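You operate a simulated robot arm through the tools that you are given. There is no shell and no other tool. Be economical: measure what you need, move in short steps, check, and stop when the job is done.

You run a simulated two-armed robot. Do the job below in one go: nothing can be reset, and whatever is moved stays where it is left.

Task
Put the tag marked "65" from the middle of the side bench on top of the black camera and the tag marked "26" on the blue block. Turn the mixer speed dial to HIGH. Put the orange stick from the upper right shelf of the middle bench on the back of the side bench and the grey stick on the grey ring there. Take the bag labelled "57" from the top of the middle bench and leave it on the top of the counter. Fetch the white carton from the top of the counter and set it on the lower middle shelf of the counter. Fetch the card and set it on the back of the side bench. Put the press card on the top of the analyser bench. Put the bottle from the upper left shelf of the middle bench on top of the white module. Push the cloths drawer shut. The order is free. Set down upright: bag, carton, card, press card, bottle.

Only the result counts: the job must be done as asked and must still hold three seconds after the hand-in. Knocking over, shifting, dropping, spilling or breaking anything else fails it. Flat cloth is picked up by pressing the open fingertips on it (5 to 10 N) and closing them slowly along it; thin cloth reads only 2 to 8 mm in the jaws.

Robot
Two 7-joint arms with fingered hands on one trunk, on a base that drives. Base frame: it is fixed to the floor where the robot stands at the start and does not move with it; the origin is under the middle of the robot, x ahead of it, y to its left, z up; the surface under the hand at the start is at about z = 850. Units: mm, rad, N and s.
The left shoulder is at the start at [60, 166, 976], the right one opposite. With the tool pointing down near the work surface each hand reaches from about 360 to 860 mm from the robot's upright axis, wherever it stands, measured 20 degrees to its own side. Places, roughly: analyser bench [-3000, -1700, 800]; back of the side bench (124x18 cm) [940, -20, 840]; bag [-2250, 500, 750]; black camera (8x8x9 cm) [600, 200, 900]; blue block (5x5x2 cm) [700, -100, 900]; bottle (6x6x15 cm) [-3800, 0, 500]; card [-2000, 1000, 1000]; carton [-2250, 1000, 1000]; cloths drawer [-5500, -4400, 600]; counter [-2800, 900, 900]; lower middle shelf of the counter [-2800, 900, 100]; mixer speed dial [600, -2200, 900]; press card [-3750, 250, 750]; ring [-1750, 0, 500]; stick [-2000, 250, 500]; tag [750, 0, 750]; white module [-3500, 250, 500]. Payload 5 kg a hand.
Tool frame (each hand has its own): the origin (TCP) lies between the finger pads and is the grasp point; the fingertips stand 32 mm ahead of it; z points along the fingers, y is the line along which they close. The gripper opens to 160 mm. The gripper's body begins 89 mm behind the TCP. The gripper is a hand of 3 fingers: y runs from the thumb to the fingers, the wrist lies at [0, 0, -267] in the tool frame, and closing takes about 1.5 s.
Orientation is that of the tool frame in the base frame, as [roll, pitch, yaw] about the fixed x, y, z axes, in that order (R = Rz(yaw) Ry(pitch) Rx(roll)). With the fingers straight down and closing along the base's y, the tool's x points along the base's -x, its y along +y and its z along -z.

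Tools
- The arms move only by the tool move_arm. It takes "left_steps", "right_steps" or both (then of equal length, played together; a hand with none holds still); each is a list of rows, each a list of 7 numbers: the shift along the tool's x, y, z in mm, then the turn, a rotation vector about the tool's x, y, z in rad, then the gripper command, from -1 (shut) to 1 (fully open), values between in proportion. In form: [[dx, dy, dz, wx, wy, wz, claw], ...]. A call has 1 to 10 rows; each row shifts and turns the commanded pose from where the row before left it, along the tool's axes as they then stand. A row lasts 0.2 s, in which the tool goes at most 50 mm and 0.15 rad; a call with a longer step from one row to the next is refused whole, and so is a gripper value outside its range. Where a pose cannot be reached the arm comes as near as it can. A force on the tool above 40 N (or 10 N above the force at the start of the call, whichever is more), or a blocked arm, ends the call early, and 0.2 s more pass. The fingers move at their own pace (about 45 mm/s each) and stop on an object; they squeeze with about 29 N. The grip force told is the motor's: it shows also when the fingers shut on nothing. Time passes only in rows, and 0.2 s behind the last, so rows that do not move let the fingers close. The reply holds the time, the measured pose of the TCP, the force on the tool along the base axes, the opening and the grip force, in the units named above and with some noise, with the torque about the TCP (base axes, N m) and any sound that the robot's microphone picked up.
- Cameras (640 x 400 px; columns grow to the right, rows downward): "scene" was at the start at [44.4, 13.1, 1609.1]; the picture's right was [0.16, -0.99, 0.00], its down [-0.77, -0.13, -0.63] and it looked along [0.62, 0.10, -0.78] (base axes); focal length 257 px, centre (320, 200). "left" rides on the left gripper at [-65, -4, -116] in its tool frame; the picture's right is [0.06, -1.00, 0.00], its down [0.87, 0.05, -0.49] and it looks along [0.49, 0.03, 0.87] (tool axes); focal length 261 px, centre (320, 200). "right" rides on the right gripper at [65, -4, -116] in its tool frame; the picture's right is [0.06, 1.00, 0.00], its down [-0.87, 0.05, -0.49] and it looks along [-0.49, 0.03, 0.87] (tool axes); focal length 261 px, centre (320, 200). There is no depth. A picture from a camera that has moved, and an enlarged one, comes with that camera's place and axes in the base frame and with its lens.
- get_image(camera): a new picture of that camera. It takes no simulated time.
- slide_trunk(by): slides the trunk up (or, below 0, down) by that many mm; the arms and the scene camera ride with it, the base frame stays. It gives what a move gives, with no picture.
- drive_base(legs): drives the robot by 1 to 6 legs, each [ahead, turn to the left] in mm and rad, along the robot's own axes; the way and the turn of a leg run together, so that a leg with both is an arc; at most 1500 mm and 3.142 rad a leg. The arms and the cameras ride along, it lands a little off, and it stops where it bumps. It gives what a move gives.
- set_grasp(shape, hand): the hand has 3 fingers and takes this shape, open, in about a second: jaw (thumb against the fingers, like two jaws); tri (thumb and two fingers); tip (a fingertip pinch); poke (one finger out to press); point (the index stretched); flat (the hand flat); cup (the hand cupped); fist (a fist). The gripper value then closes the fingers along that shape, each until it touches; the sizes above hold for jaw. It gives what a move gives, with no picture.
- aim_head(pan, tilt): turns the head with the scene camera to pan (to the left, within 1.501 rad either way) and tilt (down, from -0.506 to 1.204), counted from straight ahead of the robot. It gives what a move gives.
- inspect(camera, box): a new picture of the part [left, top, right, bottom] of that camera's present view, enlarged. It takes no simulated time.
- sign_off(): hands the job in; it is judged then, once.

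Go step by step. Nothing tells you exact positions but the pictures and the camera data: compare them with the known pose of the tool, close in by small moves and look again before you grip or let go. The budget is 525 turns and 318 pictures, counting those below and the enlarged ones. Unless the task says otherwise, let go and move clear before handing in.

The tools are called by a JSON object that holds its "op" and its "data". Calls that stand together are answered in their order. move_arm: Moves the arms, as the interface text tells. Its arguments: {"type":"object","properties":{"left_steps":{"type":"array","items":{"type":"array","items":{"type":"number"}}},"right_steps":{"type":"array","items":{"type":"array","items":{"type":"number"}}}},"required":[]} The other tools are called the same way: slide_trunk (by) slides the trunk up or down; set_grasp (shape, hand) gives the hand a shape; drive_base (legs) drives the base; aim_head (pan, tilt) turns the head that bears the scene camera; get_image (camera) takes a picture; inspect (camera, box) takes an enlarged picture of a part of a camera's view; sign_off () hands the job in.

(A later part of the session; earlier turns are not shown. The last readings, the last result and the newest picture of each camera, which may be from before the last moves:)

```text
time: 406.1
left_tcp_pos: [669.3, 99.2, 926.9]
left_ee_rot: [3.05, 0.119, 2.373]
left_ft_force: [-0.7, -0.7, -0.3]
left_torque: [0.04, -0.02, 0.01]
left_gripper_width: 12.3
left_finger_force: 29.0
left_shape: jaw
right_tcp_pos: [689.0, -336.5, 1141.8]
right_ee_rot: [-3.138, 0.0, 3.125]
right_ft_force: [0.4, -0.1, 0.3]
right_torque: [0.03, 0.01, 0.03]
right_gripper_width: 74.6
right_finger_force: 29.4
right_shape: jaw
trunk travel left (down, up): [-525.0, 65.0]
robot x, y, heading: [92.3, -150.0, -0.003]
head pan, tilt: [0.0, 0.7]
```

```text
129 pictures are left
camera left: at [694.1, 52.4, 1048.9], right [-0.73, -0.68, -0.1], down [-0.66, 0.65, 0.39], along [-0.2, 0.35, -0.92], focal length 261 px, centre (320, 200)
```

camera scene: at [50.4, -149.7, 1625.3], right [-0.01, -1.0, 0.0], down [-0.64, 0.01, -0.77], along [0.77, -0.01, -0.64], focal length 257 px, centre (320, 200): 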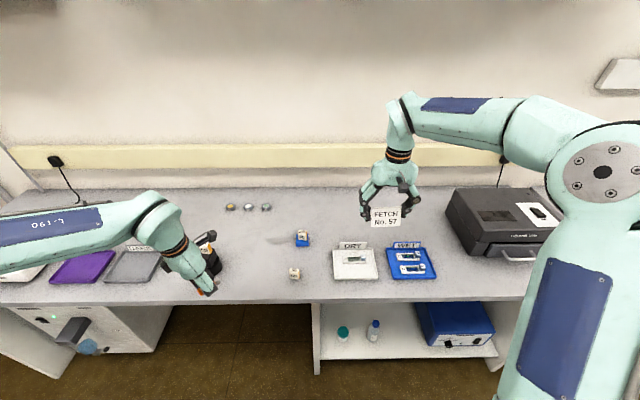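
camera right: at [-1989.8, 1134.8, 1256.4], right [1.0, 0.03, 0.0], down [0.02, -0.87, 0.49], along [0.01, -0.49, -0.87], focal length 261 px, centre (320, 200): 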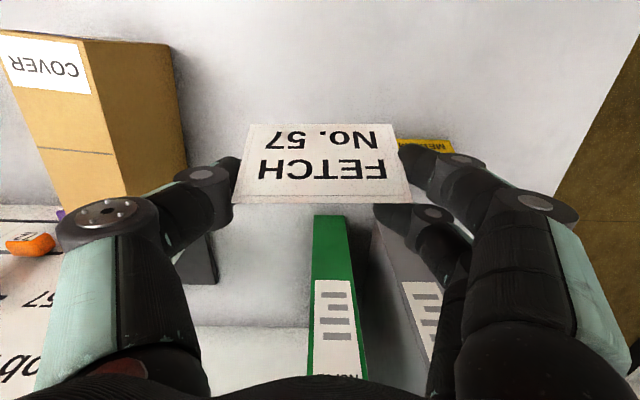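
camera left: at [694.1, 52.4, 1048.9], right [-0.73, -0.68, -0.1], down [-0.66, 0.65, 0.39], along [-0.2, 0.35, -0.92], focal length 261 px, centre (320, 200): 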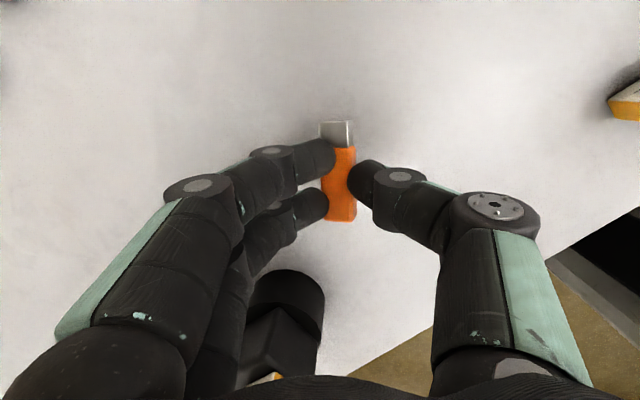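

{"op": "move_arm", "data": {"left_steps": [[-4.6, 3.6, -38.5, 0, 0, 0, -1], [-4.6, 3.6, -38.5, 0, 0, 0, -1], [-4.6, 3.6, -38.5, 0, 0, 0, -1], [-2, 1.7, -20, 0, 0, 0, -1], [0, 0, 0, 0, 0, -0.15, -1], [0, 0, 0, 0, 0, -0.15, -1], [0, 0, 0, 0, 0, -0.15, -1], [0, 0, 0, 0, 0, -0.15, -1], [0, 0, 0, 0, 0, -0.15, -1], [0, 0, 0, 0, 0, 0, -1]]}}

{"op": "move_arm", "data": {"left_steps": [[-40, -14, 0, 0, 0, 0, -1], [-40, -14, 0, 0, 0, 0, -1], [-40, -14, 0, 0, 0, 0, -1], [-40, -14, 0, 0, 0, 0, -1], [-40, -14, 0, 0, 0, 0, -1], [-40, -14, 0, 0, 0, 0, -1], [0, 0, 0, 0, 0, 0, -1]]}}

{"op": "get_image", "data": {"camera": "scene"}}

```text
time: 408.2
left_tcp_pos: [668.2, 100.6, 1064.1]
left_ee_rot: [-3.124, 0.151, 3.131]
left_ft_force: [0.4, 0.2, 0.2]
left_torque: [0.0, 0.01, 0.0]
left_gripper_width: 11.8
left_finger_force: 29.6
left_shape: jaw
right_tcp_pos: [689.1, -337.3, 1140.7]
right_ee_rot: [-3.14, 0.001, 3.125]
right_ft_force: [0.5, 0.5, -0.4]
right_torque: [0.0, 0.0, -0.03]
right_gripper_width: 74.6
right_finger_force: 28.8
right_shape: jaw
trunk travel left (down, up): [-525.0, 65.0]
robot x, y, heading: [95.1, -151.4, -0.001]
head pan, tilt: [0.0, 0.7]
```

```text
time: 409.9
left_tcp_pos: [694.6, 125.6, 1065.4]
left_ee_rot: [-3.127, 0.152, 3.129]
left_ft_force: [-0.5, 0.7, 0.6]
left_torque: [0.03, 0.02, 0.02]
left_gripper_width: 11.8
left_finger_force: 28.6
left_shape: jaw
left hand out of reach, approached as far as the arm can: row 1, 2, 3, 4, 5, 6
right_tcp_pos: [689.8, -336.2, 1140.7]
right_ee_rot: [3.141, -0.001, 3.126]
right_ft_force: [-0.3, 0.1, -0.5]
right_torque: [0.02, -0.01, 0.0]
right_gripper_width: 74.7
right_finger_force: 29.5
right_shape: jaw
trunk travel left (down, up): [-525.0, 65.0]
robot x, y, heading: [97.8, -147.2, 0.0]
head pan, tilt: [0.0, 0.7]
```

```text
128 pictures are left
camera scene: at [149.7, -150.2, 1625.3], right [0.0, -1.0, 0.0], down [-0.64, 0.0, -0.77], along [0.77, 0.0, -0.64], focal length 257 px, centre (320, 200)
```

scene: 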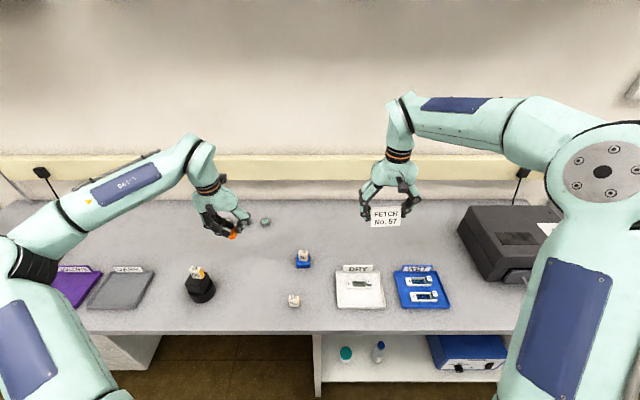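

The left elbow hangs low and limits reach. I lift the left hand high to bring the elbow up, then reach forward again.

{"op": "move_arm", "data": {"left_steps": [[30, 10, -35, 0, 0, 0, -1], [30, 10, -35, 0, 0, 0, -1], [30, 10, -35, 0, 0, 0, -1], [30, 10, -35, 0, 0, 0, -1], [20, 10, -40, 0, 0, 0, -1], [20, 10, -40, 0, 0, 0, -1], [20, 10, -40, 0, 0, 0, -1], [10, 10, -40, 0, 0, 0, -1], [0, 0, -40, 0, 0, 0, -1], [0, 0, -40, 0, 0, 0, -1]]}}

{"op": "get_image", "data": {"camera": "scene"}}

```text
time: 412.1
left_tcp_pos: [454.6, 192.1, 1421.9]
left_ee_rot: [-3.13, 0.179, 3.051]
left_ft_force: [0.9, 3.3, -1.2]
left_torque: [-0.26, -0.01, -0.05]
left_gripper_width: 11.9
left_finger_force: 28.7
left_shape: jaw
right_tcp_pos: [687.5, -336.9, 1141.2]
right_ee_rot: [3.141, 0.0, 3.124]
right_ft_force: [0.3, 0.6, -1.0]
right_torque: [0.04, -0.02, 0.02]
right_gripper_width: 74.6
right_finger_force: 29.3
right_shape: jaw
trunk travel left (down, up): [-525.0, 65.0]
robot x, y, heading: [96.2, -147.2, 0.004]
head pan, tilt: [0.0, 0.7]
```

```text
127 pictures are left
camera scene: at [150.0, -150.5, 1625.2], right [0.0, -1.0, 0.0], down [-0.64, 0.0, -0.76], along [0.76, 0.0, -0.64], focal length 257 px, centre (320, 200)
```

scene: 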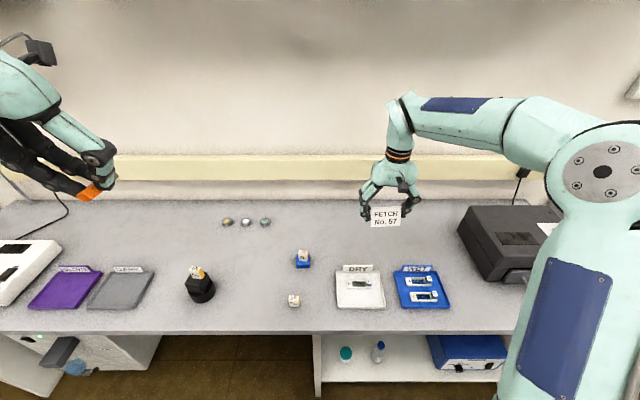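

{"op": "move_arm", "data": {"left_steps": [[-38, -12, 14, 0, 0, 0, -1], [-38, -12, 14, 0, 0, 0, -1], [-38, -12, 14, 0, 0, 0, -1], [-38, -12, 14, 0, 0, 0, -1], [-38, -12, 14, 0, 0, 0, -1], [-38, -12, 14, 0, 0, 0, -1], [-38, -12, 14, 0, 0, 0, -1], [-38, -12, 14, 0, 0, 0, -1], [-38, -12, 14, 0, 0, 0, -1], [-30, -12, 14, 0, 0, 0, -1]]}}

{"op": "get_image", "data": {"camera": "scene"}}

```text
time: 414.2
left_tcp_pos: [790.1, 105.7, 1342.5]
left_ee_rot: [-3.129, 0.151, 3.129]
left_ft_force: [0.5, 0.4, -0.6]
left_torque: [-0.01, -0.02, 0.01]
left_gripper_width: 11.9
left_finger_force: 29.1
left_shape: jaw
left hand out of reach, approached as far as the arm can: row 9, 10
right_tcp_pos: [688.8, -336.7, 1140.3]
right_ee_rot: [-3.139, -0.001, 3.125]
right_ft_force: [0.4, 0.4, 0.0]
right_torque: [-0.02, 0.01, -0.01]
right_gripper_width: 74.6
right_finger_force: 29.1
right_shape: jaw
trunk travel left (down, up): [-525.0, 65.0]
robot x, y, heading: [93.4, -151.2, 0.006]
head pan, tilt: [0.0, 0.7]
```

```text
126 pictures are left
camera scene: at [150.3, -149.5, 1625.2], right [0.0, -1.0, 0.0], down [-0.64, 0.0, -0.76], along [0.76, 0.0, -0.64], focal length 257 px, centre (320, 200)
```

scene: 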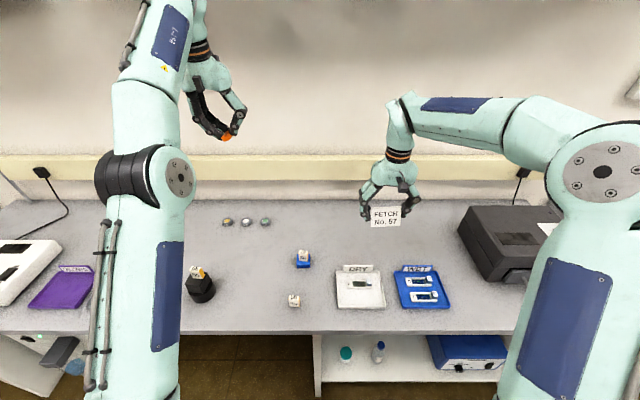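

{"op": "move_arm", "data": {"left_steps": [[0, -15, 44, 0, 0, 0, -1], [0, -15, 44, 0, 0, 0, -1], [0, -15, 44, 0, 0, 0, -1], [0, -15, 44, 0, 0, 0, -1], [0, -15, 44, 0, 0, 0, -1], [0, -15, 44, 0, 0, 0, -1], [-10, -15, 44, 0, 0, 0, -1], [-20, -15, 30, 0, 0, 0, -1], [-20, 0, 10, 0, 0, 0, -1], [-20, 0, 5, 0, 0, 0, -1]]}}

{"op": "get_image", "data": {"camera": "left"}}

```text
time: 416.4
left_tcp_pos: [911.2, -21.3, 1006.4]
left_ee_rot: [-3.126, 0.15, 3.128]
left_ft_force: [0.8, 0.1, -0.1]
left_torque: [-0.01, 0.01, -0.02]
left_gripper_width: 11.8
left_finger_force: 29.3
left_shape: jaw
right_tcp_pos: [689.5, -336.2, 1142.4]
right_ee_rot: [-3.139, 0.0, 3.125]
right_ft_force: [0.6, 0.2, -1.0]
right_torque: [-0.02, 0.02, 0.03]
right_gripper_width: 74.5
right_finger_force: 29.0
right_shape: jaw
trunk travel left (down, up): [-525.0, 65.0]
robot x, y, heading: [93.3, -149.4, -0.004]
head pan, tilt: [0.0, 0.7]
```

```text
125 pictures are left
camera left: at [957.5, -24.4, 1130.3], right [-0.08, -1.0, 0.01], down [-0.93, 0.07, 0.35], along [-0.35, 0.02, -0.93], focal length 261 px, centre (320, 200)
```

left: 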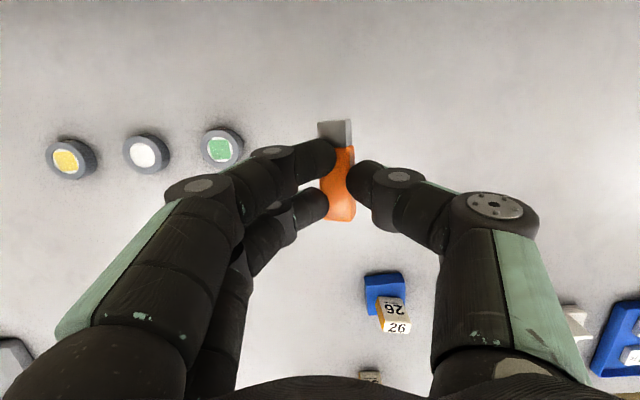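

{"op": "move_arm", "data": {"left_steps": [[2, 0, 35, 0, 0, 0, -1], [2, 0, 35, 0, 0, 0, -1], [2, 0, 30, 0, 0, 0, -1], [0, 0, 13, 0, 0, 0, -1], [0, 0, 3, 0, 0, 0, -1], [0, 0, 0, 0, 0, 0, -1]]}}

```text
time: 417.9
left_tcp_pos: [921.9, -22.5, 889.9]
left_ee_rot: [-3.127, 0.152, 3.129]
left_ft_force: [0.6, -0.6, -0.5]
left_torque: [-0.02, 0.0, 0.0]
left_gripper_width: 11.9
left_finger_force: 28.7
left_shape: jaw
right_tcp_pos: [688.6, -336.2, 1140.2]
right_ee_rot: [-3.14, 0.0, 3.126]
right_ft_force: [0.2, 0.1, -0.2]
right_torque: [-0.01, -0.02, -0.01]
right_gripper_width: 74.7
right_finger_force: 29.0
right_shape: jaw
trunk travel left (down, up): [-525.0, 65.0]
robot x, y, heading: [95.8, -147.5, -0.002]
head pan, tilt: [0.0, 0.7]
```

{"op": "move_arm", "data": {"left_steps": [[0, 0, 2, 0, 0, 0, -1], [0, 0, 2, 0, 0, 0, -1], [0, 0, 1, 0, 0, 0, -1], [0, 0, 0, 0, 0, 0, -1]]}}

```text
time: 418.9
left_tcp_pos: [921.8, -23.0, 888.5]
left_ee_rot: [-3.129, 0.154, 3.131]
left_ft_force: [-3.0, -0.3, 12.0]
left_torque: [-0.05, -0.13, -0.01]
left_gripper_width: 11.9
left_finger_force: 28.6
left_shape: jaw
right_tcp_pos: [687.2, -335.6, 1141.8]
right_ee_rot: [3.141, 0.003, 3.125]
right_ft_force: [-0.7, -1.1, -0.6]
right_torque: [-0.03, -0.01, -0.03]
right_gripper_width: 74.7
right_finger_force: 29.1
right_shape: jaw
trunk travel left (down, up): [-525.0, 65.0]
robot x, y, heading: [92.1, -150.0, -0.003]
head pan, tilt: [0.0, 0.7]
```

Contact. I release the stick and lift the left hand up and back.

{"op": "move_arm", "data": {"left_steps": [[0, 0, -1, 0, 0, 0, -0.8], [0, 0, 0, 0, 0, 0, -0.6], [0, 0, 0, 0, 0, 0, -0.4], [0, 0, -10, 0, 0, 0, -0.4], [0, 0, -40, 0, 0, 0, -0.4], [0, 0, -45, 0, 0, 0, -0.4], [0, 0, -45, 0, 0, 0, -0.4], [0, 0, -45, 0, 0, 0, -0.4], [0, 0, -45, 0, 0, 0, -0.4]]}}

{"op": "move_arm", "data": {"left_steps": [[40, 20, -15, 0, 0, 0, -0.4], [40, 20, -15, 0, 0, 0, -0.4], [40, 20, -10, 0, 0, 0, -0.4], [40, 20, 0, 0, 0, 0, -0.4], [40, 20, 0, 0, 0, 0, 0], [40, 20, 0, 0, 0, 0, 0], [40, 20, 0, 0, 0, 0, 0], [40, 20, 0, 0, 0, 0, 0], [40, 20, 0, 0, 0, 0, 0]], "right_steps": [[-40, 13, 0, 0, 0, 0, -0.3], [-40, 13, 0, 0, 0, 0, -0.3], [-40, 13, 0, 0, 0, 0, -0.3], [-40, 13, 0, 0, 0, 0, -0.3], [-40, 13, 0, 0, 0, 0, -0.3], [-30, 13, 0, 0, 0, 0, -0.3], [0, 13, 20, 0, 0, 0, -0.3], [0, 0, 40, 0, 0, 0, -0.3], [0, 0, 40, 0, 0, 0, -0.3]]}}

{"op": "get_image", "data": {"camera": "right"}}

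{"op": "get_image", "data": {"camera": "scene"}}

```text
time: 420.9
left_tcp_pos: [888.7, -21.7, 1113.7]
left_ee_rot: [-3.127, 0.154, 3.13]
left_ft_force: [-0.4, 0.0, -0.6]
left_torque: [0.01, -0.01, 0.0]
left_gripper_width: 47.4
left_finger_force: 0.0
left_shape: jaw
right_tcp_pos: [688.8, -337.1, 1141.5]
right_ee_rot: [3.142, 0.0, 3.127]
right_ft_force: [0.4, 1.1, -0.6]
right_torque: [0.01, -0.05, -0.01]
right_gripper_width: 74.7
right_finger_force: 29.1
right_shape: jaw
trunk travel left (down, up): [-525.0, 65.0]
robot x, y, heading: [96.6, -149.3, -0.001]
head pan, tilt: [0.0, 0.7]
```

```text
time: 422.9
left_tcp_pos: [528.3, 165.7, 1096.3]
left_ee_rot: [-3.127, 0.151, 3.129]
left_ft_force: [-0.3, 0.6, -0.1]
left_torque: [-0.02, 0.01, 0.03]
left_gripper_width: 79.5
left_finger_force: 0.1
left_shape: jaw
right_tcp_pos: [864.1, -254.9, 1021.9]
right_ee_rot: [-3.141, 0.003, 3.127]
right_ft_force: [0.2, 0.6, 0.6]
right_torque: [0.0, -0.02, -0.01]
right_gripper_width: 74.3
right_finger_force: 29.4
right_shape: jaw
right hand out of reach, approached as far as the arm can: row 5, 6
trunk travel left (down, up): [-525.0, 65.0]
robot x, y, heading: [94.3, -149.2, 0.004]
head pan, tilt: [0.0, 0.7]
```

```text
124 pictures are left
camera right: at [799.1, -256.5, 1136.7], right [-0.05, 1.0, 0.0], down [0.87, 0.04, 0.49], along [0.49, 0.02, -0.87], focal length 261 px, centre (320, 200)
```

right: 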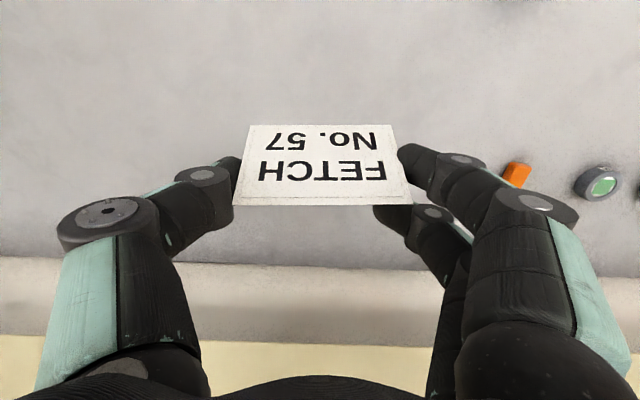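

```text
123 pictures are left
camera scene: at [149.5, -148.8, 1625.3], right [0.0, -1.0, 0.0], down [-0.64, 0.0, -0.77], along [0.77, 0.0, -0.64], focal length 257 px, centre (320, 200)
```

scene: 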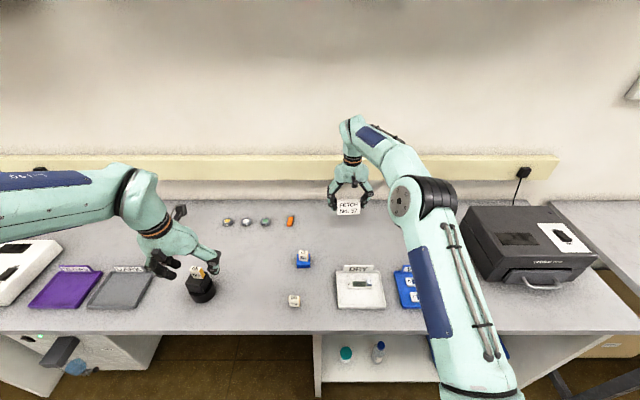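

{"op": "move_arm", "data": {"right_steps": [[-11, 0, 30, 0, 0, 0, -0.3], [-11, 0, 30, 0, 0, 0, -0.3], [-11, 0, 30, 0, 0, 0, -0.3], [-11, 0, 30, 0, 0, 0, -0.3], [0, 0, 6, 0, 0, 0, -0.3], [0, 0, 0, 0, 0, 0, -0.3]]}}

{"op": "inspect", "data": {"camera": "scene", "box": [270, 160, 430, 260]}}

```text
time: 424.2
left_tcp_pos: [528.4, 164.9, 1096.4]
left_ee_rot: [-3.127, 0.153, 3.129]
left_ft_force: [-0.2, 0.2, 0.3]
left_torque: [-0.02, 0.0, 0.02]
left_gripper_width: 79.5
left_finger_force: 0.0
left_shape: jaw
right_tcp_pos: [903.7, -254.6, 895.7]
right_ee_rot: [-3.141, 0.0, 3.126]
right_ft_force: [0.7, 0.5, 0.9]
right_torque: [-0.01, -0.03, 0.01]
right_gripper_width: 74.4
right_finger_force: 29.5
right_shape: jaw
right hand out of reach, approached as far as the arm can: row 4
trunk travel left (down, up): [-525.0, 65.0]
robot x, y, heading: [92.2, -152.4, -0.003]
head pan, tilt: [0.0, 0.7]
```

```text
4.00 times, centred on (350, 210) of scene
camera zoom: at [150.0, -149.7, 1625.2], right [0.0, -1.0, 0.0], down [-0.64, 0.0, -0.76], along [0.76, 0.0, -0.64], focal length 1029 px, centre (200, 160)
```

zoom: 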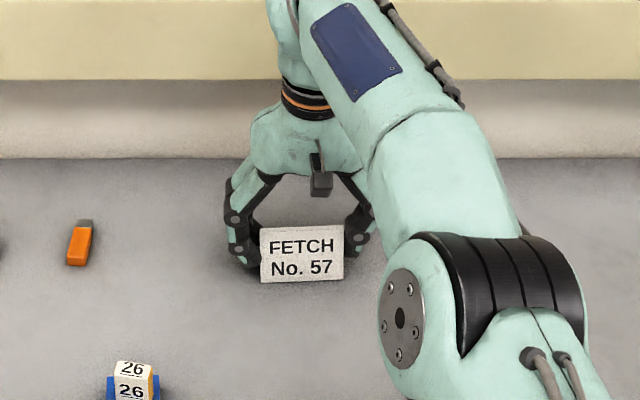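

{"op": "move_arm", "data": {"right_steps": [[0, 0, 2, 0, 0, 0, -0.3], [0, 0, 2, 0, 0, 0, -0.3], [0, 0, 1.5, 0, 0, 0, -0.3], [0, 0, 0, 0, 0, 0, -0.3]]}}

{"op": "move_arm", "data": {"right_steps": [[0, 0, 1.5, 0, 0, 0, -0.3], [0, 0, 1.5, 0, 0, 0, -0.3], [0, 0, 0, 0, 0, 0, -0.3]]}}

```text
time: 425.2
left_tcp_pos: [526.7, 165.5, 1096.1]
left_ee_rot: [-3.127, 0.152, 3.13]
left_ft_force: [-0.9, -0.4, 0.6]
left_torque: [0.04, 0.01, 0.03]
left_gripper_width: 79.3
left_finger_force: 0.0
left_shape: jaw
right_tcp_pos: [904.1, -254.9, 893.0]
right_ee_rot: [-3.141, 0.005, 3.124]
right_ft_force: [-0.3, -1.3, 15.6]
right_torque: [0.6, -0.11, -0.04]
right_gripper_width: 74.2
right_finger_force: 29.1
right_shape: jaw
trunk travel left (down, up): [-525.0, 65.0]
robot x, y, heading: [96.3, -153.5, 0.001]
head pan, tilt: [0.0, 0.7]
```

```text
time: 426.1
left_tcp_pos: [526.1, 165.5, 1099.0]
left_ee_rot: [-3.127, 0.154, 3.129]
left_ft_force: [-0.5, 1.0, 0.2]
left_torque: [0.0, 0.03, 0.01]
left_gripper_width: 79.3
left_finger_force: 0.1
left_shape: jaw
right_tcp_pos: [902.9, -254.0, 892.6]
right_ee_rot: [-3.141, 0.008, 3.125]
right_ft_force: [2.4, -2.8, 35.1]
right_torque: [0.58, -0.12, -0.13]
right_gripper_width: 74.6
right_finger_force: 28.8
right_shape: jaw
trunk travel left (down, up): [-525.0, 65.0]
robot x, y, heading: [93.2, -147.2, -0.005]
head pan, tilt: [0.0, 0.7]
```

{"op": "move_arm", "data": {"right_steps": [[0, 0, -3, 0, 0, 0, -0.3], [0, 0, 0, 0, 0, 0, 0], [0, 0, 0, 0, 0, 0, 0.2], [0, 0, 0, 0, 0, 0, 0.4], [0, 0, 0, 0, 0, 0, 0.5], [0, 0, 0, 0, 0, 0, 0.5], [0, 0, -20, 0, 0, 0, 0.5], [0, 0, -45, 0, 0, 0, 0.5], [0, 0, -45, 0, 0, 0, 0.5], [0, 0, -45, 0, 0, 0, 0.5]]}}

{"op": "inspect", "data": {"camera": "scene", "box": [200, 160, 430, 320]}}

```text
time: 428.2
left_tcp_pos: [528.4, 166.2, 1096.2]
left_ee_rot: [-3.127, 0.152, 3.129]
left_ft_force: [0.4, 0.0, -0.2]
left_torque: [0.02, 0.02, 0.02]
left_gripper_width: 79.3
left_finger_force: 0.1
left_shape: jaw
right_tcp_pos: [883.8, -238.6, 1034.2]
right_ee_rot: [-3.141, 0.0, 3.127]
right_ft_force: [0.0, 0.1, -0.8]
right_torque: [0.0, -0.02, -0.03]
right_gripper_width: 119.7
right_finger_force: 0.0
right_shape: jaw
right hand out of reach, approached as far as the arm can: row 8, 9, 10
trunk travel left (down, up): [-525.0, 65.0]
robot x, y, heading: [97.5, -149.4, -0.002]
head pan, tilt: [0.0, 0.7]
```

```text
2.50 times, centred on (315, 240) of scene
camera zoom: at [150.3, -149.6, 1625.1], right [0.0, -1.0, 0.0], down [-0.64, 0.0, -0.76], along [0.76, 0.0, -0.64], focal length 643 px, centre (332, 100)
```

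zoom: 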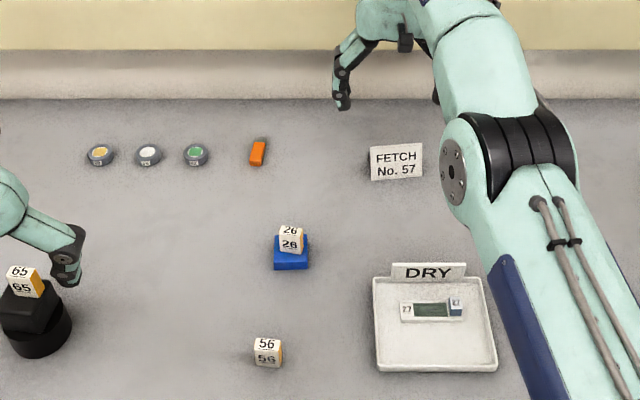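

The card stands on the back of the side bench. I back off and drive to the middle bench to find bag 57.

{"op": "drive_base", "data": {"legs": [[-450, 0]]}}

{"op": "move_arm", "data": {"left_steps": [[20, 10, -20, 0, 0.03, 0, 0], [20, 10, -20, 0, 0.03, 0, 0], [20, 10, 0, 0, 0.03, 0, 0], [0, 10, 0, 0, 0.03, 0, 0], [0, 0, 0, 0, 0.03, 0, 0], [0, 0, 0, 0, 0, 0, 0], [0, 0, 0, 0, 0, 0, 0]], "right_steps": [[45, -10, -20, 0, 0, 0, 0], [45, -10, -20, 0, 0, 0, 0], [45, -10, -20, 0, 0, 0, 0], [45, -10, -20, 0, 0, 0, 0], [45, 0, -20, 0, 0, 0, 0], [45, 0, 0, 0, 0, 0, 0], [45, 0, 0, 0, 0, 0, 0]]}}

{"op": "drive_base", "data": {"legs": [[0, 3.141], [900, 0], [0, 0.6]]}}

{"op": "aim_head", "data": {"pan": -0.75, "tilt": 0.45}}

{"op": "get_image", "data": {"camera": "scene"}}

```text
time: 431.0
left_tcp_pos: [71.3, 164.4, 1098.0]
left_ee_rot: [-3.127, 0.153, 3.123]
left_ft_force: [-0.9, -0.6, 0.3]
left_torque: [0.02, -0.01, 0.01]
left_gripper_width: 79.6
left_finger_force: 0.0
left_shape: jaw
right_tcp_pos: [424.4, -242.7, 1034.7]
right_ee_rot: [3.14, 0.0, 3.119]
right_ft_force: [0.6, -0.4, -0.3]
right_torque: [-0.03, -0.04, 0.01]
right_gripper_width: 119.7
right_finger_force: 0.0
right_shape: jaw
trunk travel left (down, up): [-525.0, 65.0]
robot x, y, heading: [-360.8, -148.5, -0.01]
head pan, tilt: [0.0, 0.7]
```

```text
refused: row 1 steps farther than a row can; nothing moved
```

```text
time: 445.0
left_tcp_pos: [-1449.1, -635.1, 1096.8]
left_ee_rot: [-3.129, 0.152, 0.577]
left_ft_force: [0.2, 0.1, -0.5]
left_torque: [0.0, -0.01, 0.01]
left_gripper_width: 79.5
left_finger_force: 0.1
left_shape: jaw
right_tcp_pos: [-1968.2, -495.7, 1033.9]
right_ee_rot: [3.141, 0.003, 0.574]
right_ft_force: [0.3, -0.4, -0.1]
right_torque: [0.01, 0.02, 0.01]
right_gripper_width: 119.7
right_finger_force: 0.0
right_shape: jaw
trunk travel left (down, up): [-525.0, 65.0]
robot x, y, heading: [-1261.1, -133.1, -2.549]
head pan, tilt: [0.0, 0.7]
```

```text
time: 446.1
left_tcp_pos: [-1447.7, -634.6, 1095.2]
left_ee_rot: [-3.129, 0.151, 0.579]
left_ft_force: [0.1, 0.0, -0.1]
left_torque: [0.01, -0.03, -0.02]
left_gripper_width: 79.4
left_finger_force: 0.1
left_shape: jaw
right_tcp_pos: [-1968.8, -496.5, 1033.9]
right_ee_rot: [3.141, 0.001, 0.574]
right_ft_force: [0.1, 0.3, 0.3]
right_torque: [0.01, 0.0, 0.01]
right_gripper_width: 119.7
right_finger_force: 0.0
right_shape: jaw
trunk travel left (down, up): [-525.0, 65.0]
robot x, y, heading: [-1265.0, -128.5, -2.549]
head pan, tilt: [-0.75, 0.45]
```

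```text
120 pictures are left
camera scene: at [-1331.0, -99.6, 1647.4], right [0.16, 0.99, 0.0], down [0.43, -0.07, -0.9], along [-0.89, 0.14, -0.44], focal length 257 px, centre (320, 200)
```

scene: 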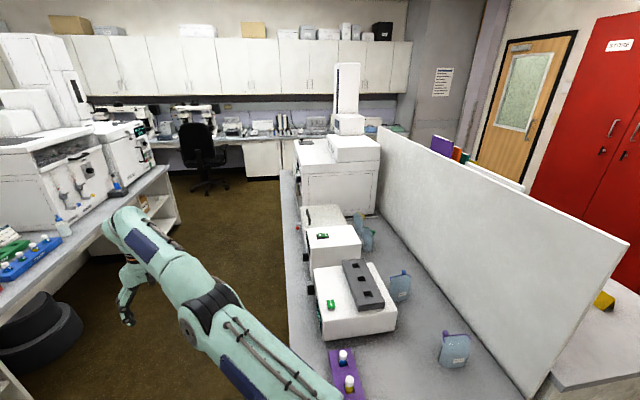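

{"op": "inspect", "data": {"camera": "scene", "box": [330, 200, 500, 390]}}

```text
2.11 times, centred on (415, 295) of scene
camera zoom: at [-1331.0, -99.6, 1647.4], right [0.16, 0.99, 0.0], down [0.43, -0.07, -0.9], along [-0.89, 0.14, -0.44], focal length 542 px, centre (120, 0)
```

zoom: 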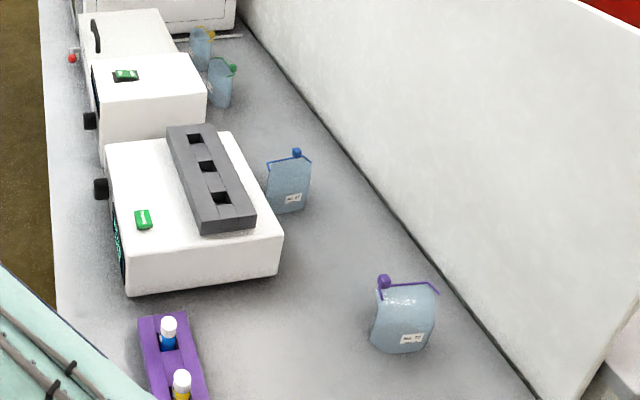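

{"op": "inspect", "data": {"camera": "scene", "box": [430, 325, 475, 370]}}

{"op": "inspect", "data": {"camera": "scene", "box": [370, 225, 420, 305]}}

```text
8.89 times, centred on (452, 348) of scene
camera zoom: at [-1331.0, -99.6, 1647.4], right [0.16, 0.99, 0.0], down [0.43, -0.07, -0.9], along [-0.89, 0.14, -0.44], focal length 2287 px, centre (-858, -1111)
```

zoom: 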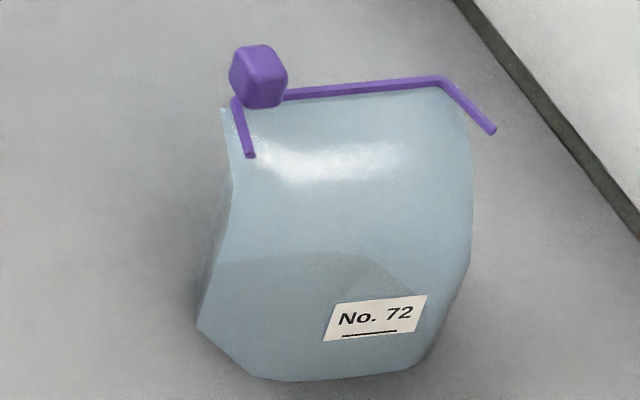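

```text
5.00 times, centred on (395, 265) of scene
camera zoom: at [-1331.0, -99.6, 1647.4], right [0.16, 0.99, 0.0], down [0.43, -0.07, -0.9], along [-0.89, 0.14, -0.44], focal length 1287 px, centre (-55, -125)
```

zoom: 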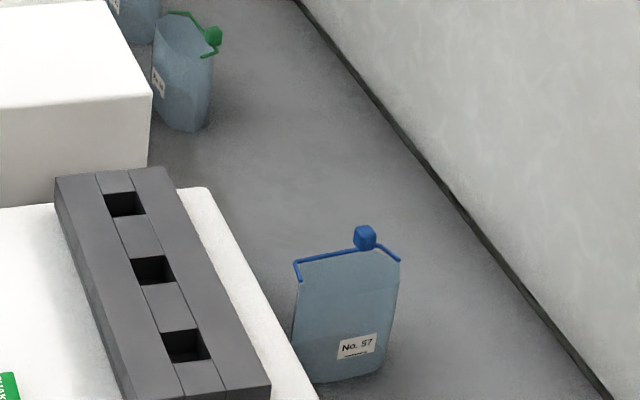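

Bag No. 57 is the blue-capped one at about (-2110,388). I retract the right hand and drive to the bench front near the knee space, to use the right hand.

{"op": "move_arm", "data": {"right_steps": [[42, -8, -15, 0, 0, 0, 0.2], [42, -8, -15, 0, 0, 0, 0], [42, -8, -15, 0, 0, 0, 0], [42, -8, -15, 0, 0, 0, 0], [42, -8, -15, 0, 0, 0, 0], [42, -8, -15, 0, 0, 0, 0], [42, -8, -10, 0, 0, 0, 0], [42, -8, 0, 0, 0, 0, 0]], "left_steps": [[0, 10, -15, 0, 0.03, 0, 0], [0, 10, -15, 0, 0.03, 0, 0], [0, 10, 0, 0, 0.03, 0, 0], [0, 10, 0, 0, 0.03, 0, 0], [0, 0, 0, 0, 0.03, 0, 0], [0, 0, 0, 0, 0, 0, 0], [0, 0, 0, 0, 0, 0, 0], [0, 0, 0, 0, 0, 0, 0]]}}

{"op": "drive_base", "data": {"legs": [[0, 0.588], [617, 0], [0, -1.18], [860, 0], [0, -1.571]]}}

{"op": "aim_head", "data": {"pan": -0.1, "tilt": 0.75}}

{"op": "get_image", "data": {"camera": "scene"}}

```text
time: 447.9
left_tcp_pos: [-1423.8, -665.1, 1124.6]
left_ee_rot: [-3.128, 0.001, 0.577]
left_ft_force: [-0.7, -0.3, 0.0]
left_torque: [0.04, 0.01, 0.0]
left_gripper_width: 79.5
left_finger_force: 0.1
left_shape: jaw
right_tcp_pos: [-1921.1, -455.7, 1201.8]
right_ee_rot: [3.141, -0.001, 0.574]
right_ft_force: [-0.1, 0.9, 0.4]
right_torque: [-0.01, 0.03, -0.03]
right_gripper_width: 80.6
right_finger_force: 0.1
right_shape: jaw
right hand out of reach, approached as far as the arm can: row 1, 2, 3, 4, 5, 6, 7, 8
trunk travel left (down, up): [-525.0, 65.0]
robot x, y, heading: [-1266.0, -135.2, -2.555]
head pan, tilt: [-0.75, 0.45]
```

```text
time: 464.1
left_tcp_pos: [-2664.7, -237.5, 1125.7]
left_ee_rot: [-3.127, 0.002, -1.634]
left_ft_force: [0.0, 0.1, 0.5]
left_torque: [0.01, -0.02, -0.04]
left_gripper_width: 79.5
left_finger_force: 0.0
left_shape: jaw
right_tcp_pos: [-2196.8, 38.0, 1202.7]
right_ee_rot: [-3.14, -0.002, -1.635]
right_ft_force: [-0.6, 0.2, 1.0]
right_torque: [-0.03, -0.01, 0.02]
right_gripper_width: 80.4
right_finger_force: 0.1
right_shape: jaw
trunk travel left (down, up): [-525.0, 65.0]
robot x, y, heading: [-2331.0, -681.1, 1.523]
head pan, tilt: [-0.75, 0.45]
```

```text
time: 465.1
left_tcp_pos: [-2663.6, -237.1, 1126.4]
left_ee_rot: [-3.126, 0.001, -1.634]
left_ft_force: [-0.4, 1.2, 0.4]
left_torque: [0.01, -0.01, 0.06]
left_gripper_width: 79.5
left_finger_force: 0.1
left_shape: jaw
right_tcp_pos: [-2196.6, 38.8, 1201.8]
right_ee_rot: [-3.141, -0.002, -1.637]
right_ft_force: [0.0, -0.4, -0.2]
right_torque: [0.0, -0.01, 0.02]
right_gripper_width: 80.6
right_finger_force: 0.0
right_shape: jaw
trunk travel left (down, up): [-525.0, 65.0]
robot x, y, heading: [-2330.6, -681.7, 1.519]
head pan, tilt: [-0.099, 0.75]
```

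```text
116 pictures are left
camera scene: at [-2319.6, -630.5, 1621.0], right [0.99, -0.15, 0.0], down [-0.1, -0.67, -0.73], along [0.11, 0.72, -0.68], focal length 257 px, centre (320, 200)
```

scene: 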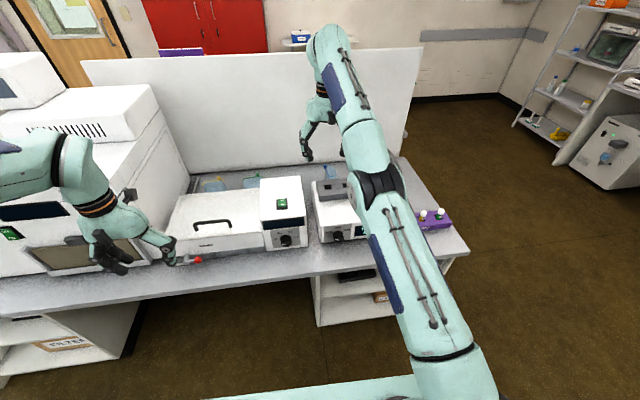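

{"op": "drive_base", "data": {"legs": [[290, 0.03]]}}

{"op": "move_arm", "data": {"right_steps": [[0, -20, 30, 0, 0, 0, 0.4], [0, -20, 30, 0, 0, 0, 0.4], [0, -20, 30, 0, 0, 0, 0.4], [0, 0, 30, 0, 0, 0, 0.4], [0, 0, 0, 0, 0, 0, 0.4]]}}

{"op": "get_image", "data": {"camera": "right"}}

{"op": "get_image", "data": {"camera": "scene"}}

```text
time: 467.2
left_tcp_pos: [-2669.7, 46.2, 1125.1]
left_ee_rot: [-3.129, 0.0, -1.598]
left_ft_force: [0.6, -0.1, 0.4]
left_torque: [-0.01, 0.02, 0.02]
left_gripper_width: 79.4
left_finger_force: 0.1
left_shape: jaw
right_tcp_pos: [-2212.7, 338.1, 1200.6]
right_ee_rot: [3.141, -0.001, -1.6]
right_ft_force: [0.4, 0.0, -0.7]
right_torque: [-0.03, 0.0, -0.02]
right_gripper_width: 80.3
right_finger_force: 0.1
right_shape: jaw
trunk travel left (down, up): [-525.0, 65.0]
robot x, y, heading: [-2319.2, -392.9, 1.558]
head pan, tilt: [-0.099, 0.75]
```

```text
time: 468.4
left_tcp_pos: [-2670.4, 44.9, 1125.4]
left_ee_rot: [-3.126, 0.002, -1.599]
left_ft_force: [1.2, 0.2, 0.7]
left_torque: [-0.01, -0.01, -0.04]
left_gripper_width: 79.4
left_finger_force: 0.0
left_shape: jaw
right_tcp_pos: [-2157.4, 385.1, 1101.4]
right_ee_rot: [-3.141, -0.005, -1.6]
right_ft_force: [0.4, 0.1, -0.8]
right_torque: [-0.02, 0.01, 0.0]
right_gripper_width: 111.7
right_finger_force: 0.0
right_shape: jaw
right hand out of reach, approached as far as the arm can: row 1, 2, 3, 4
trunk travel left (down, up): [-525.0, 65.0]
robot x, y, heading: [-2322.3, -388.5, 1.56]
head pan, tilt: [-0.099, 0.75]
```

```text
115 pictures are left
camera right: at [-2155.2, 321.2, 1215.3], right [-1.0, -0.03, 0.0], down [-0.03, 0.87, 0.49], along [-0.02, 0.49, -0.87], focal length 261 px, centre (320, 200)
```

right: 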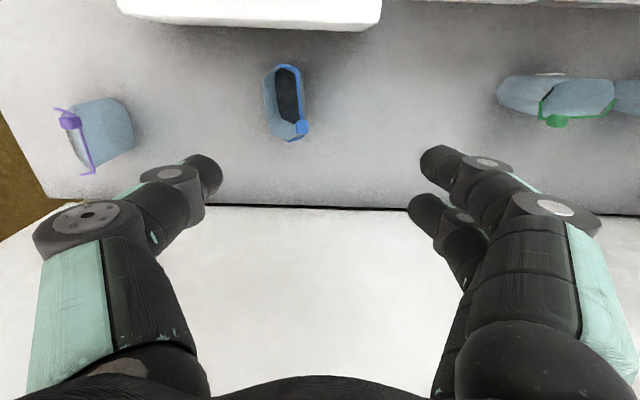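

```text
114 pictures are left
camera scene: at [-2311.6, -335.7, 1621.0], right [0.99, -0.11, 0.0], down [-0.08, -0.68, -0.73], along [0.08, 0.73, -0.68], focal length 257 px, centre (320, 200)
```

scene: 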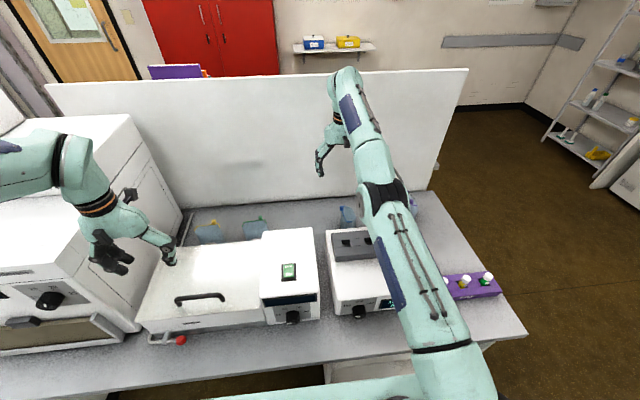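

{"op": "move_arm", "data": {"right_steps": [[0, -14, 40, 0, 0, 0, 0.3], [0, -14, 40, 0, 0, 0, 0.3], [0, -14, 40, 0, 0, 0, 0.3], [0, 0, 40, 0, 0, 0, 0.3], [0, 0, 0, 0, 0, 0, 0.3]]}}

{"op": "get_image", "data": {"camera": "right"}}

```text
time: 469.6
left_tcp_pos: [-2671.0, 45.4, 1125.7]
left_ee_rot: [-3.128, 0.003, -1.598]
left_ft_force: [-0.4, 0.4, 0.2]
left_torque: [0.01, 0.0, -0.02]
left_gripper_width: 79.4
left_finger_force: 0.0
left_shape: jaw
right_tcp_pos: [-2117.5, 419.3, 947.7]
right_ee_rot: [3.141, -0.005, -1.6]
right_ft_force: [0.0, -0.3, -0.3]
right_torque: [0.04, 0.01, -0.01]
right_gripper_width: 104.2
right_finger_force: 0.0
right_shape: jaw
right hand out of reach, approached as far as the arm can: row 1, 2, 3, 4
trunk travel left (down, up): [-525.0, 65.0]
robot x, y, heading: [-2318.6, -389.8, 1.555]
head pan, tilt: [-0.099, 0.75]
```

```text
113 pictures are left
camera right: at [-2115.2, 355.5, 1062.6], right [-1.0, -0.03, 0.0], down [-0.03, 0.87, 0.49], along [-0.02, 0.49, -0.87], focal length 261 px, centre (320, 200)
```

right: 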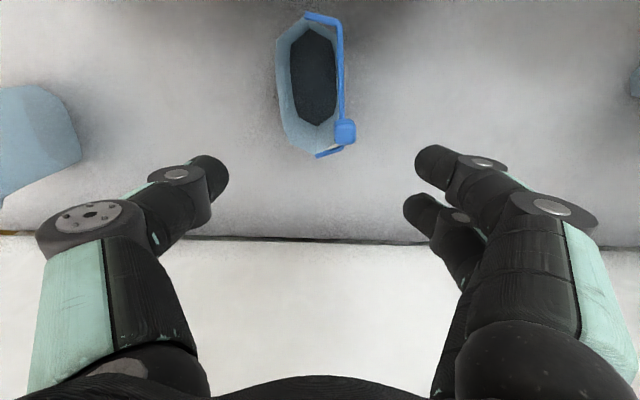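

{"op": "move_arm", "data": {"right_steps": [[20, -4, 10, 0, 0, 0, 0.3], [20, -3, 10, 0, 0, 0, 0.3], [0, 0, 0, 0, 0, 0, 0.3]]}}

```text
time: 470.4
left_tcp_pos: [-2669.5, 45.0, 1126.6]
left_ee_rot: [-3.13, 0.001, -1.598]
left_ft_force: [1.0, -0.1, -0.3]
left_torque: [0.01, 0.0, 0.01]
left_gripper_width: 79.3
left_finger_force: 0.1
left_shape: jaw
right_tcp_pos: [-2114.1, 421.1, 932.0]
right_ee_rot: [3.141, -0.001, -1.599]
right_ft_force: [-0.6, -1.1, 0.1]
right_torque: [0.0, -0.01, 0.02]
right_gripper_width: 104.4
right_finger_force: 0.0
right_shape: jaw
right hand out of reach, approached as far as the arm can: row 1, 2
trunk travel left (down, up): [-525.0, 65.0]
robot x, y, heading: [-2316.1, -387.2, 1.556]
head pan, tilt: [-0.099, 0.75]
```

{"op": "drive_base", "data": {"legs": [[-50, 0]]}}

{"op": "move_arm", "data": {"right_steps": [[0, -2, 25, 0, 0, 0, 0.3], [0, -2, 25, 0, 0, 0, 0.3], [0, 0, 0, 0, 0, 0, 0.3]]}}

{"op": "get_image", "data": {"camera": "right"}}

```text
time: 471.3
left_tcp_pos: [-2671.1, -6.9, 1127.0]
left_ee_rot: [-3.127, 0.004, -1.599]
left_ft_force: [0.3, -1.1, 0.7]
left_torque: [0.06, -0.01, -0.01]
left_gripper_width: 79.5
left_finger_force: 0.0
left_shape: jaw
right_tcp_pos: [-2115.4, 368.4, 932.5]
right_ee_rot: [3.14, -0.002, -1.601]
right_ft_force: [0.0, -0.4, 0.2]
right_torque: [0.07, 0.01, -0.01]
right_gripper_width: 104.5
right_finger_force: 0.0
right_shape: jaw
trunk travel left (down, up): [-525.0, 65.0]
robot x, y, heading: [-2320.2, -439.8, 1.559]
head pan, tilt: [-0.099, 0.75]
```

```text
time: 472.1
left_tcp_pos: [-2670.8, -6.0, 1125.5]
left_ee_rot: [-3.128, 0.002, -1.598]
left_ft_force: [-0.2, -1.1, 0.8]
left_torque: [0.04, 0.01, -0.07]
left_gripper_width: 79.5
left_finger_force: 0.1
left_shape: jaw
right_tcp_pos: [-2111.0, 371.4, 881.2]
right_ee_rot: [-3.141, -0.005, -1.6]
right_ft_force: [0.1, 0.1, -0.2]
right_torque: [-0.02, -0.01, -0.01]
right_gripper_width: 104.7
right_finger_force: 0.1
right_shape: jaw
trunk travel left (down, up): [-525.0, 65.0]
robot x, y, heading: [-2322.3, -437.5, 1.557]
head pan, tilt: [-0.099, 0.75]
```

```text
112 pictures are left
camera right: at [-2107.9, 308.5, 997.3], right [-1.0, -0.03, 0.0], down [-0.03, 0.87, 0.49], along [-0.02, 0.49, -0.87], focal length 261 px, centre (320, 200)
```

right: 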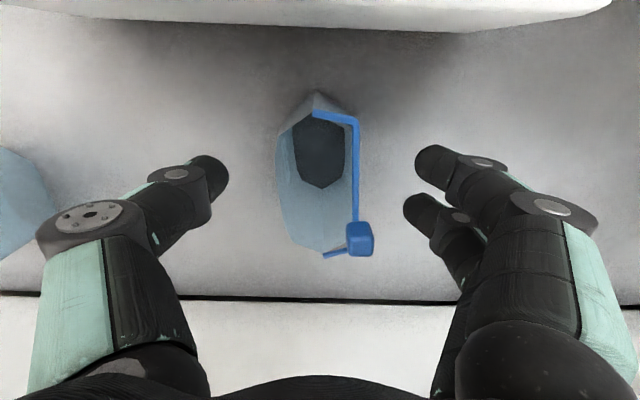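

{"op": "move_arm", "data": {"right_steps": [[0, 1, 25, 0, 0, 0, 0.3], [-2, 1, 25, 0, 0, 0, 0.3], [-2, 0, 22, 0, 0, 0, 0.2], [0, 0, 0, 0, 0, 0, 0.2]]}}

{"op": "get_image", "data": {"camera": "right"}}

```text
time: 473.1
left_tcp_pos: [-2671.4, -5.6, 1126.8]
left_ee_rot: [-3.126, 0.001, -1.597]
left_ft_force: [0.3, 0.0, -0.4]
left_torque: [0.0, 0.01, 0.01]
left_gripper_width: 79.5
left_finger_force: 0.1
left_shape: jaw
right_tcp_pos: [-2112.2, 373.3, 809.5]
right_ee_rot: [3.141, -0.003, -1.598]
right_ft_force: [0.6, 1.2, 0.5]
right_torque: [0.02, -0.03, -0.02]
right_gripper_width: 96.9
right_finger_force: 0.0
right_shape: jaw
trunk travel left (down, up): [-525.0, 65.0]
robot x, y, heading: [-2319.9, -438.3, 1.559]
head pan, tilt: [-0.099, 0.75]
```

```text
111 pictures are left
camera right: at [-2110.2, 309.2, 924.3], right [-1.0, -0.03, 0.0], down [-0.03, 0.87, 0.49], along [-0.02, 0.49, -0.87], focal length 261 px, centre (320, 200)
```

right: 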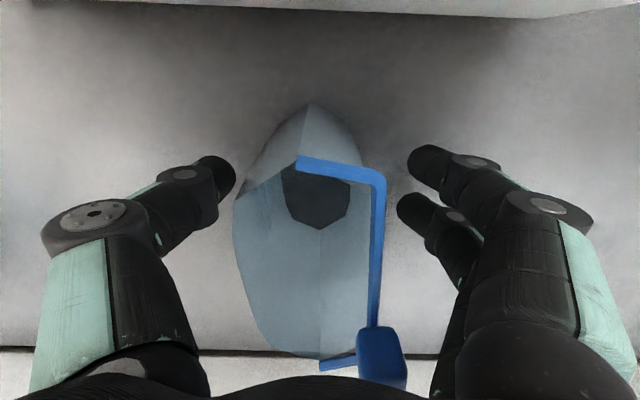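

{"op": "move_arm", "data": {"right_steps": [[0, 0, 0, 0, 0, 0, 0], [0, 0, 0, 0, 0, 0, -0.3], [0, 0, 0, 0, 0, 0, -0.6], [0, 0, 0, 0, 0, 0, -0.8], [0, 0, 0, 0, 0, 0, -0.8], [0, 0, 0, 0, 0, 0, -0.8], [0, 0, -15, 0, 0, 0, -0.8], [0, 0, -40, 0, 0, 0, -0.8], [0, 0, -40, 0, 0, 0, -0.8]]}}

{"op": "get_image", "data": {"camera": "right"}}

```text
time: 475.1
left_tcp_pos: [-2670.6, -6.2, 1125.7]
left_ee_rot: [-3.127, 0.002, -1.601]
left_ft_force: [0.1, -0.5, -1.0]
left_torque: [0.02, -0.02, -0.01]
left_gripper_width: 79.3
left_finger_force: 0.0
left_shape: jaw
right_tcp_pos: [-2111.8, 372.5, 905.7]
right_ee_rot: [3.141, -0.003, -1.599]
right_ft_force: [0.0, 0.5, -1.1]
right_torque: [-0.02, 0.0, -0.01]
right_gripper_width: 46.3
right_finger_force: 28.4
right_shape: jaw
trunk travel left (down, up): [-525.0, 65.0]
robot x, y, heading: [-2321.0, -441.6, 1.554]
head pan, tilt: [-0.099, 0.75]
```

```text
110 pictures are left
camera right: at [-2107.9, 309.3, 1019.8], right [-1.0, -0.03, 0.0], down [-0.03, 0.87, 0.49], along [-0.02, 0.49, -0.87], focal length 261 px, centre (320, 200)
```

right: 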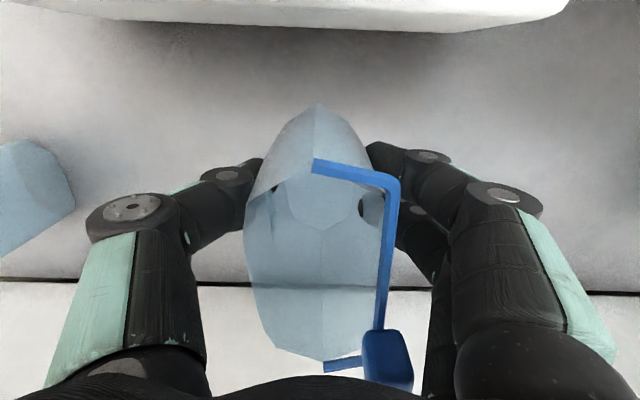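

Bag 57 is held. I raise it, back out, and drive round to the counter.

{"op": "move_arm", "data": {"right_steps": [[0, 0, -40, 0, 0, 0, -0.8], [0, 0, -40, 0, 0, 0, -0.8], [0, 0, -40, 0, 0, 0, -0.8], [0, 0, -40, 0, 0, 0, -0.8], [0, 0, 0, 0, 0, 0, -0.8]]}}

{"op": "drive_base", "data": {"legs": [[-400, 0], [0, -1.555], [1270, 0], [0, 1.571]]}}

{"op": "drive_base", "data": {"legs": [[1495, 0], [1495, 0], [0, 1.571], [740, 0], [0, 1.571]]}}

{"op": "aim_head", "data": {"pan": -0.1, "tilt": 0.6}}

{"op": "get_image", "data": {"camera": "scene"}}

```text
time: 476.3
left_tcp_pos: [-2670.6, -4.8, 1125.4]
left_ee_rot: [-3.126, 0.002, -1.602]
left_ft_force: [-0.1, -0.5, -0.4]
left_torque: [0.01, 0.01, 0.01]
left_gripper_width: 79.5
left_finger_force: 0.1
left_shape: jaw
right_tcp_pos: [-2141.1, 350.7, 1060.3]
right_ee_rot: [3.14, -0.004, -1.598]
right_ft_force: [-0.4, 0.2, -1.3]
right_torque: [-0.04, -0.04, 0.0]
right_gripper_width: 46.0
right_finger_force: 28.9
right_shape: jaw
right hand out of reach, approached as far as the arm can: row 2, 3, 4
trunk travel left (down, up): [-525.0, 65.0]
robot x, y, heading: [-2321.3, -436.2, 1.556]
head pan, tilt: [-0.099, 0.75]
```

```text
time: 493.0
left_tcp_pos: [-1358.3, -424.9, 1126.5]
left_ee_rot: [-3.127, 0.002, -1.584]
left_ft_force: [0.1, -0.2, -0.2]
left_torque: [0.02, -0.01, -0.02]
left_gripper_width: 79.5
left_finger_force: 0.0
left_shape: jaw
right_tcp_pos: [-834.6, -61.0, 1061.8]
right_ee_rot: [3.14, -0.002, -1.582]
right_ft_force: [-0.2, -0.6, 0.0]
right_torque: [0.0, 0.02, -0.02]
right_gripper_width: 45.8
right_finger_force: 29.0
right_shape: jaw
trunk travel left (down, up): [-525.0, 65.0]
robot x, y, heading: [-1001.2, -853.2, 1.57]
head pan, tilt: [-0.099, 0.75]
```

```text
time: 507.4
left_tcp_pos: [-1386.4, 2599.3, 1127.6]
left_ee_rot: [-3.128, 0.005, -1.558]
left_ft_force: [0.5, -0.4, 0.4]
left_torque: [0.02, 0.0, 0.01]
left_gripper_width: 79.2
left_finger_force: 0.1
left_shape: jaw
right_tcp_pos: [-877.9, 2973.7, 1059.6]
right_ee_rot: [3.133, -0.009, -1.559]
right_ft_force: [-0.7, -7.6, -0.9]
right_torque: [-0.2, 0.0, -0.09]
right_gripper_width: 45.9
right_finger_force: 28.8
right_shape: jaw
trunk travel left (down, up): [-525.0, 65.0]
robot x, y, heading: [-1017.3, 2183.7, 1.59]
head pan, tilt: [-0.099, 0.75]
stopped in leg 2: the robot was blocked; the commanded pose is now the measured one
```

```text
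time: 508.1
left_tcp_pos: [-1386.9, 2599.3, 1127.7]
left_ee_rot: [-3.126, 0.007, -1.556]
left_ft_force: [0.1, 0.4, 0.0]
left_torque: [0.03, 0.01, -0.01]
left_gripper_width: 79.4
left_finger_force: 0.0
left_shape: jaw
right_tcp_pos: [-878.1, 2973.6, 1060.5]
right_ee_rot: [3.133, -0.01, -1.559]
right_ft_force: [-2.0, -9.6, 0.7]
right_torque: [-0.18, 0.02, -0.15]
right_gripper_width: 45.9
right_finger_force: 29.2
right_shape: jaw
trunk travel left (down, up): [-525.0, 65.0]
robot x, y, heading: [-1018.5, 2183.6, 1.594]
head pan, tilt: [-0.099, 0.6]
```

```text
109 pictures are left
camera scene: at [-1012.3, 2237.0, 1634.0], right [1.0, -0.08, 0.0], down [-0.04, -0.56, -0.83], along [0.06, 0.82, -0.56], focal length 257 px, centre (320, 200)
```

scene: 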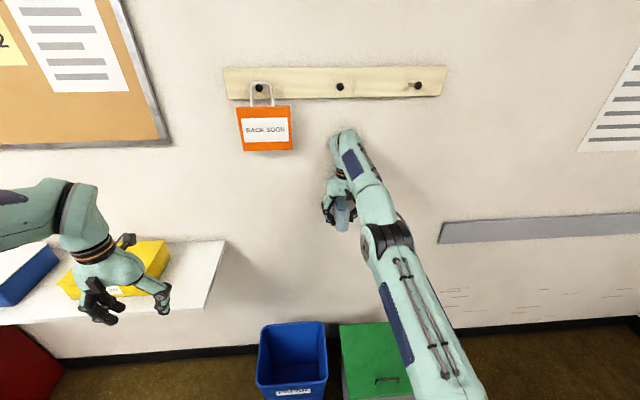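

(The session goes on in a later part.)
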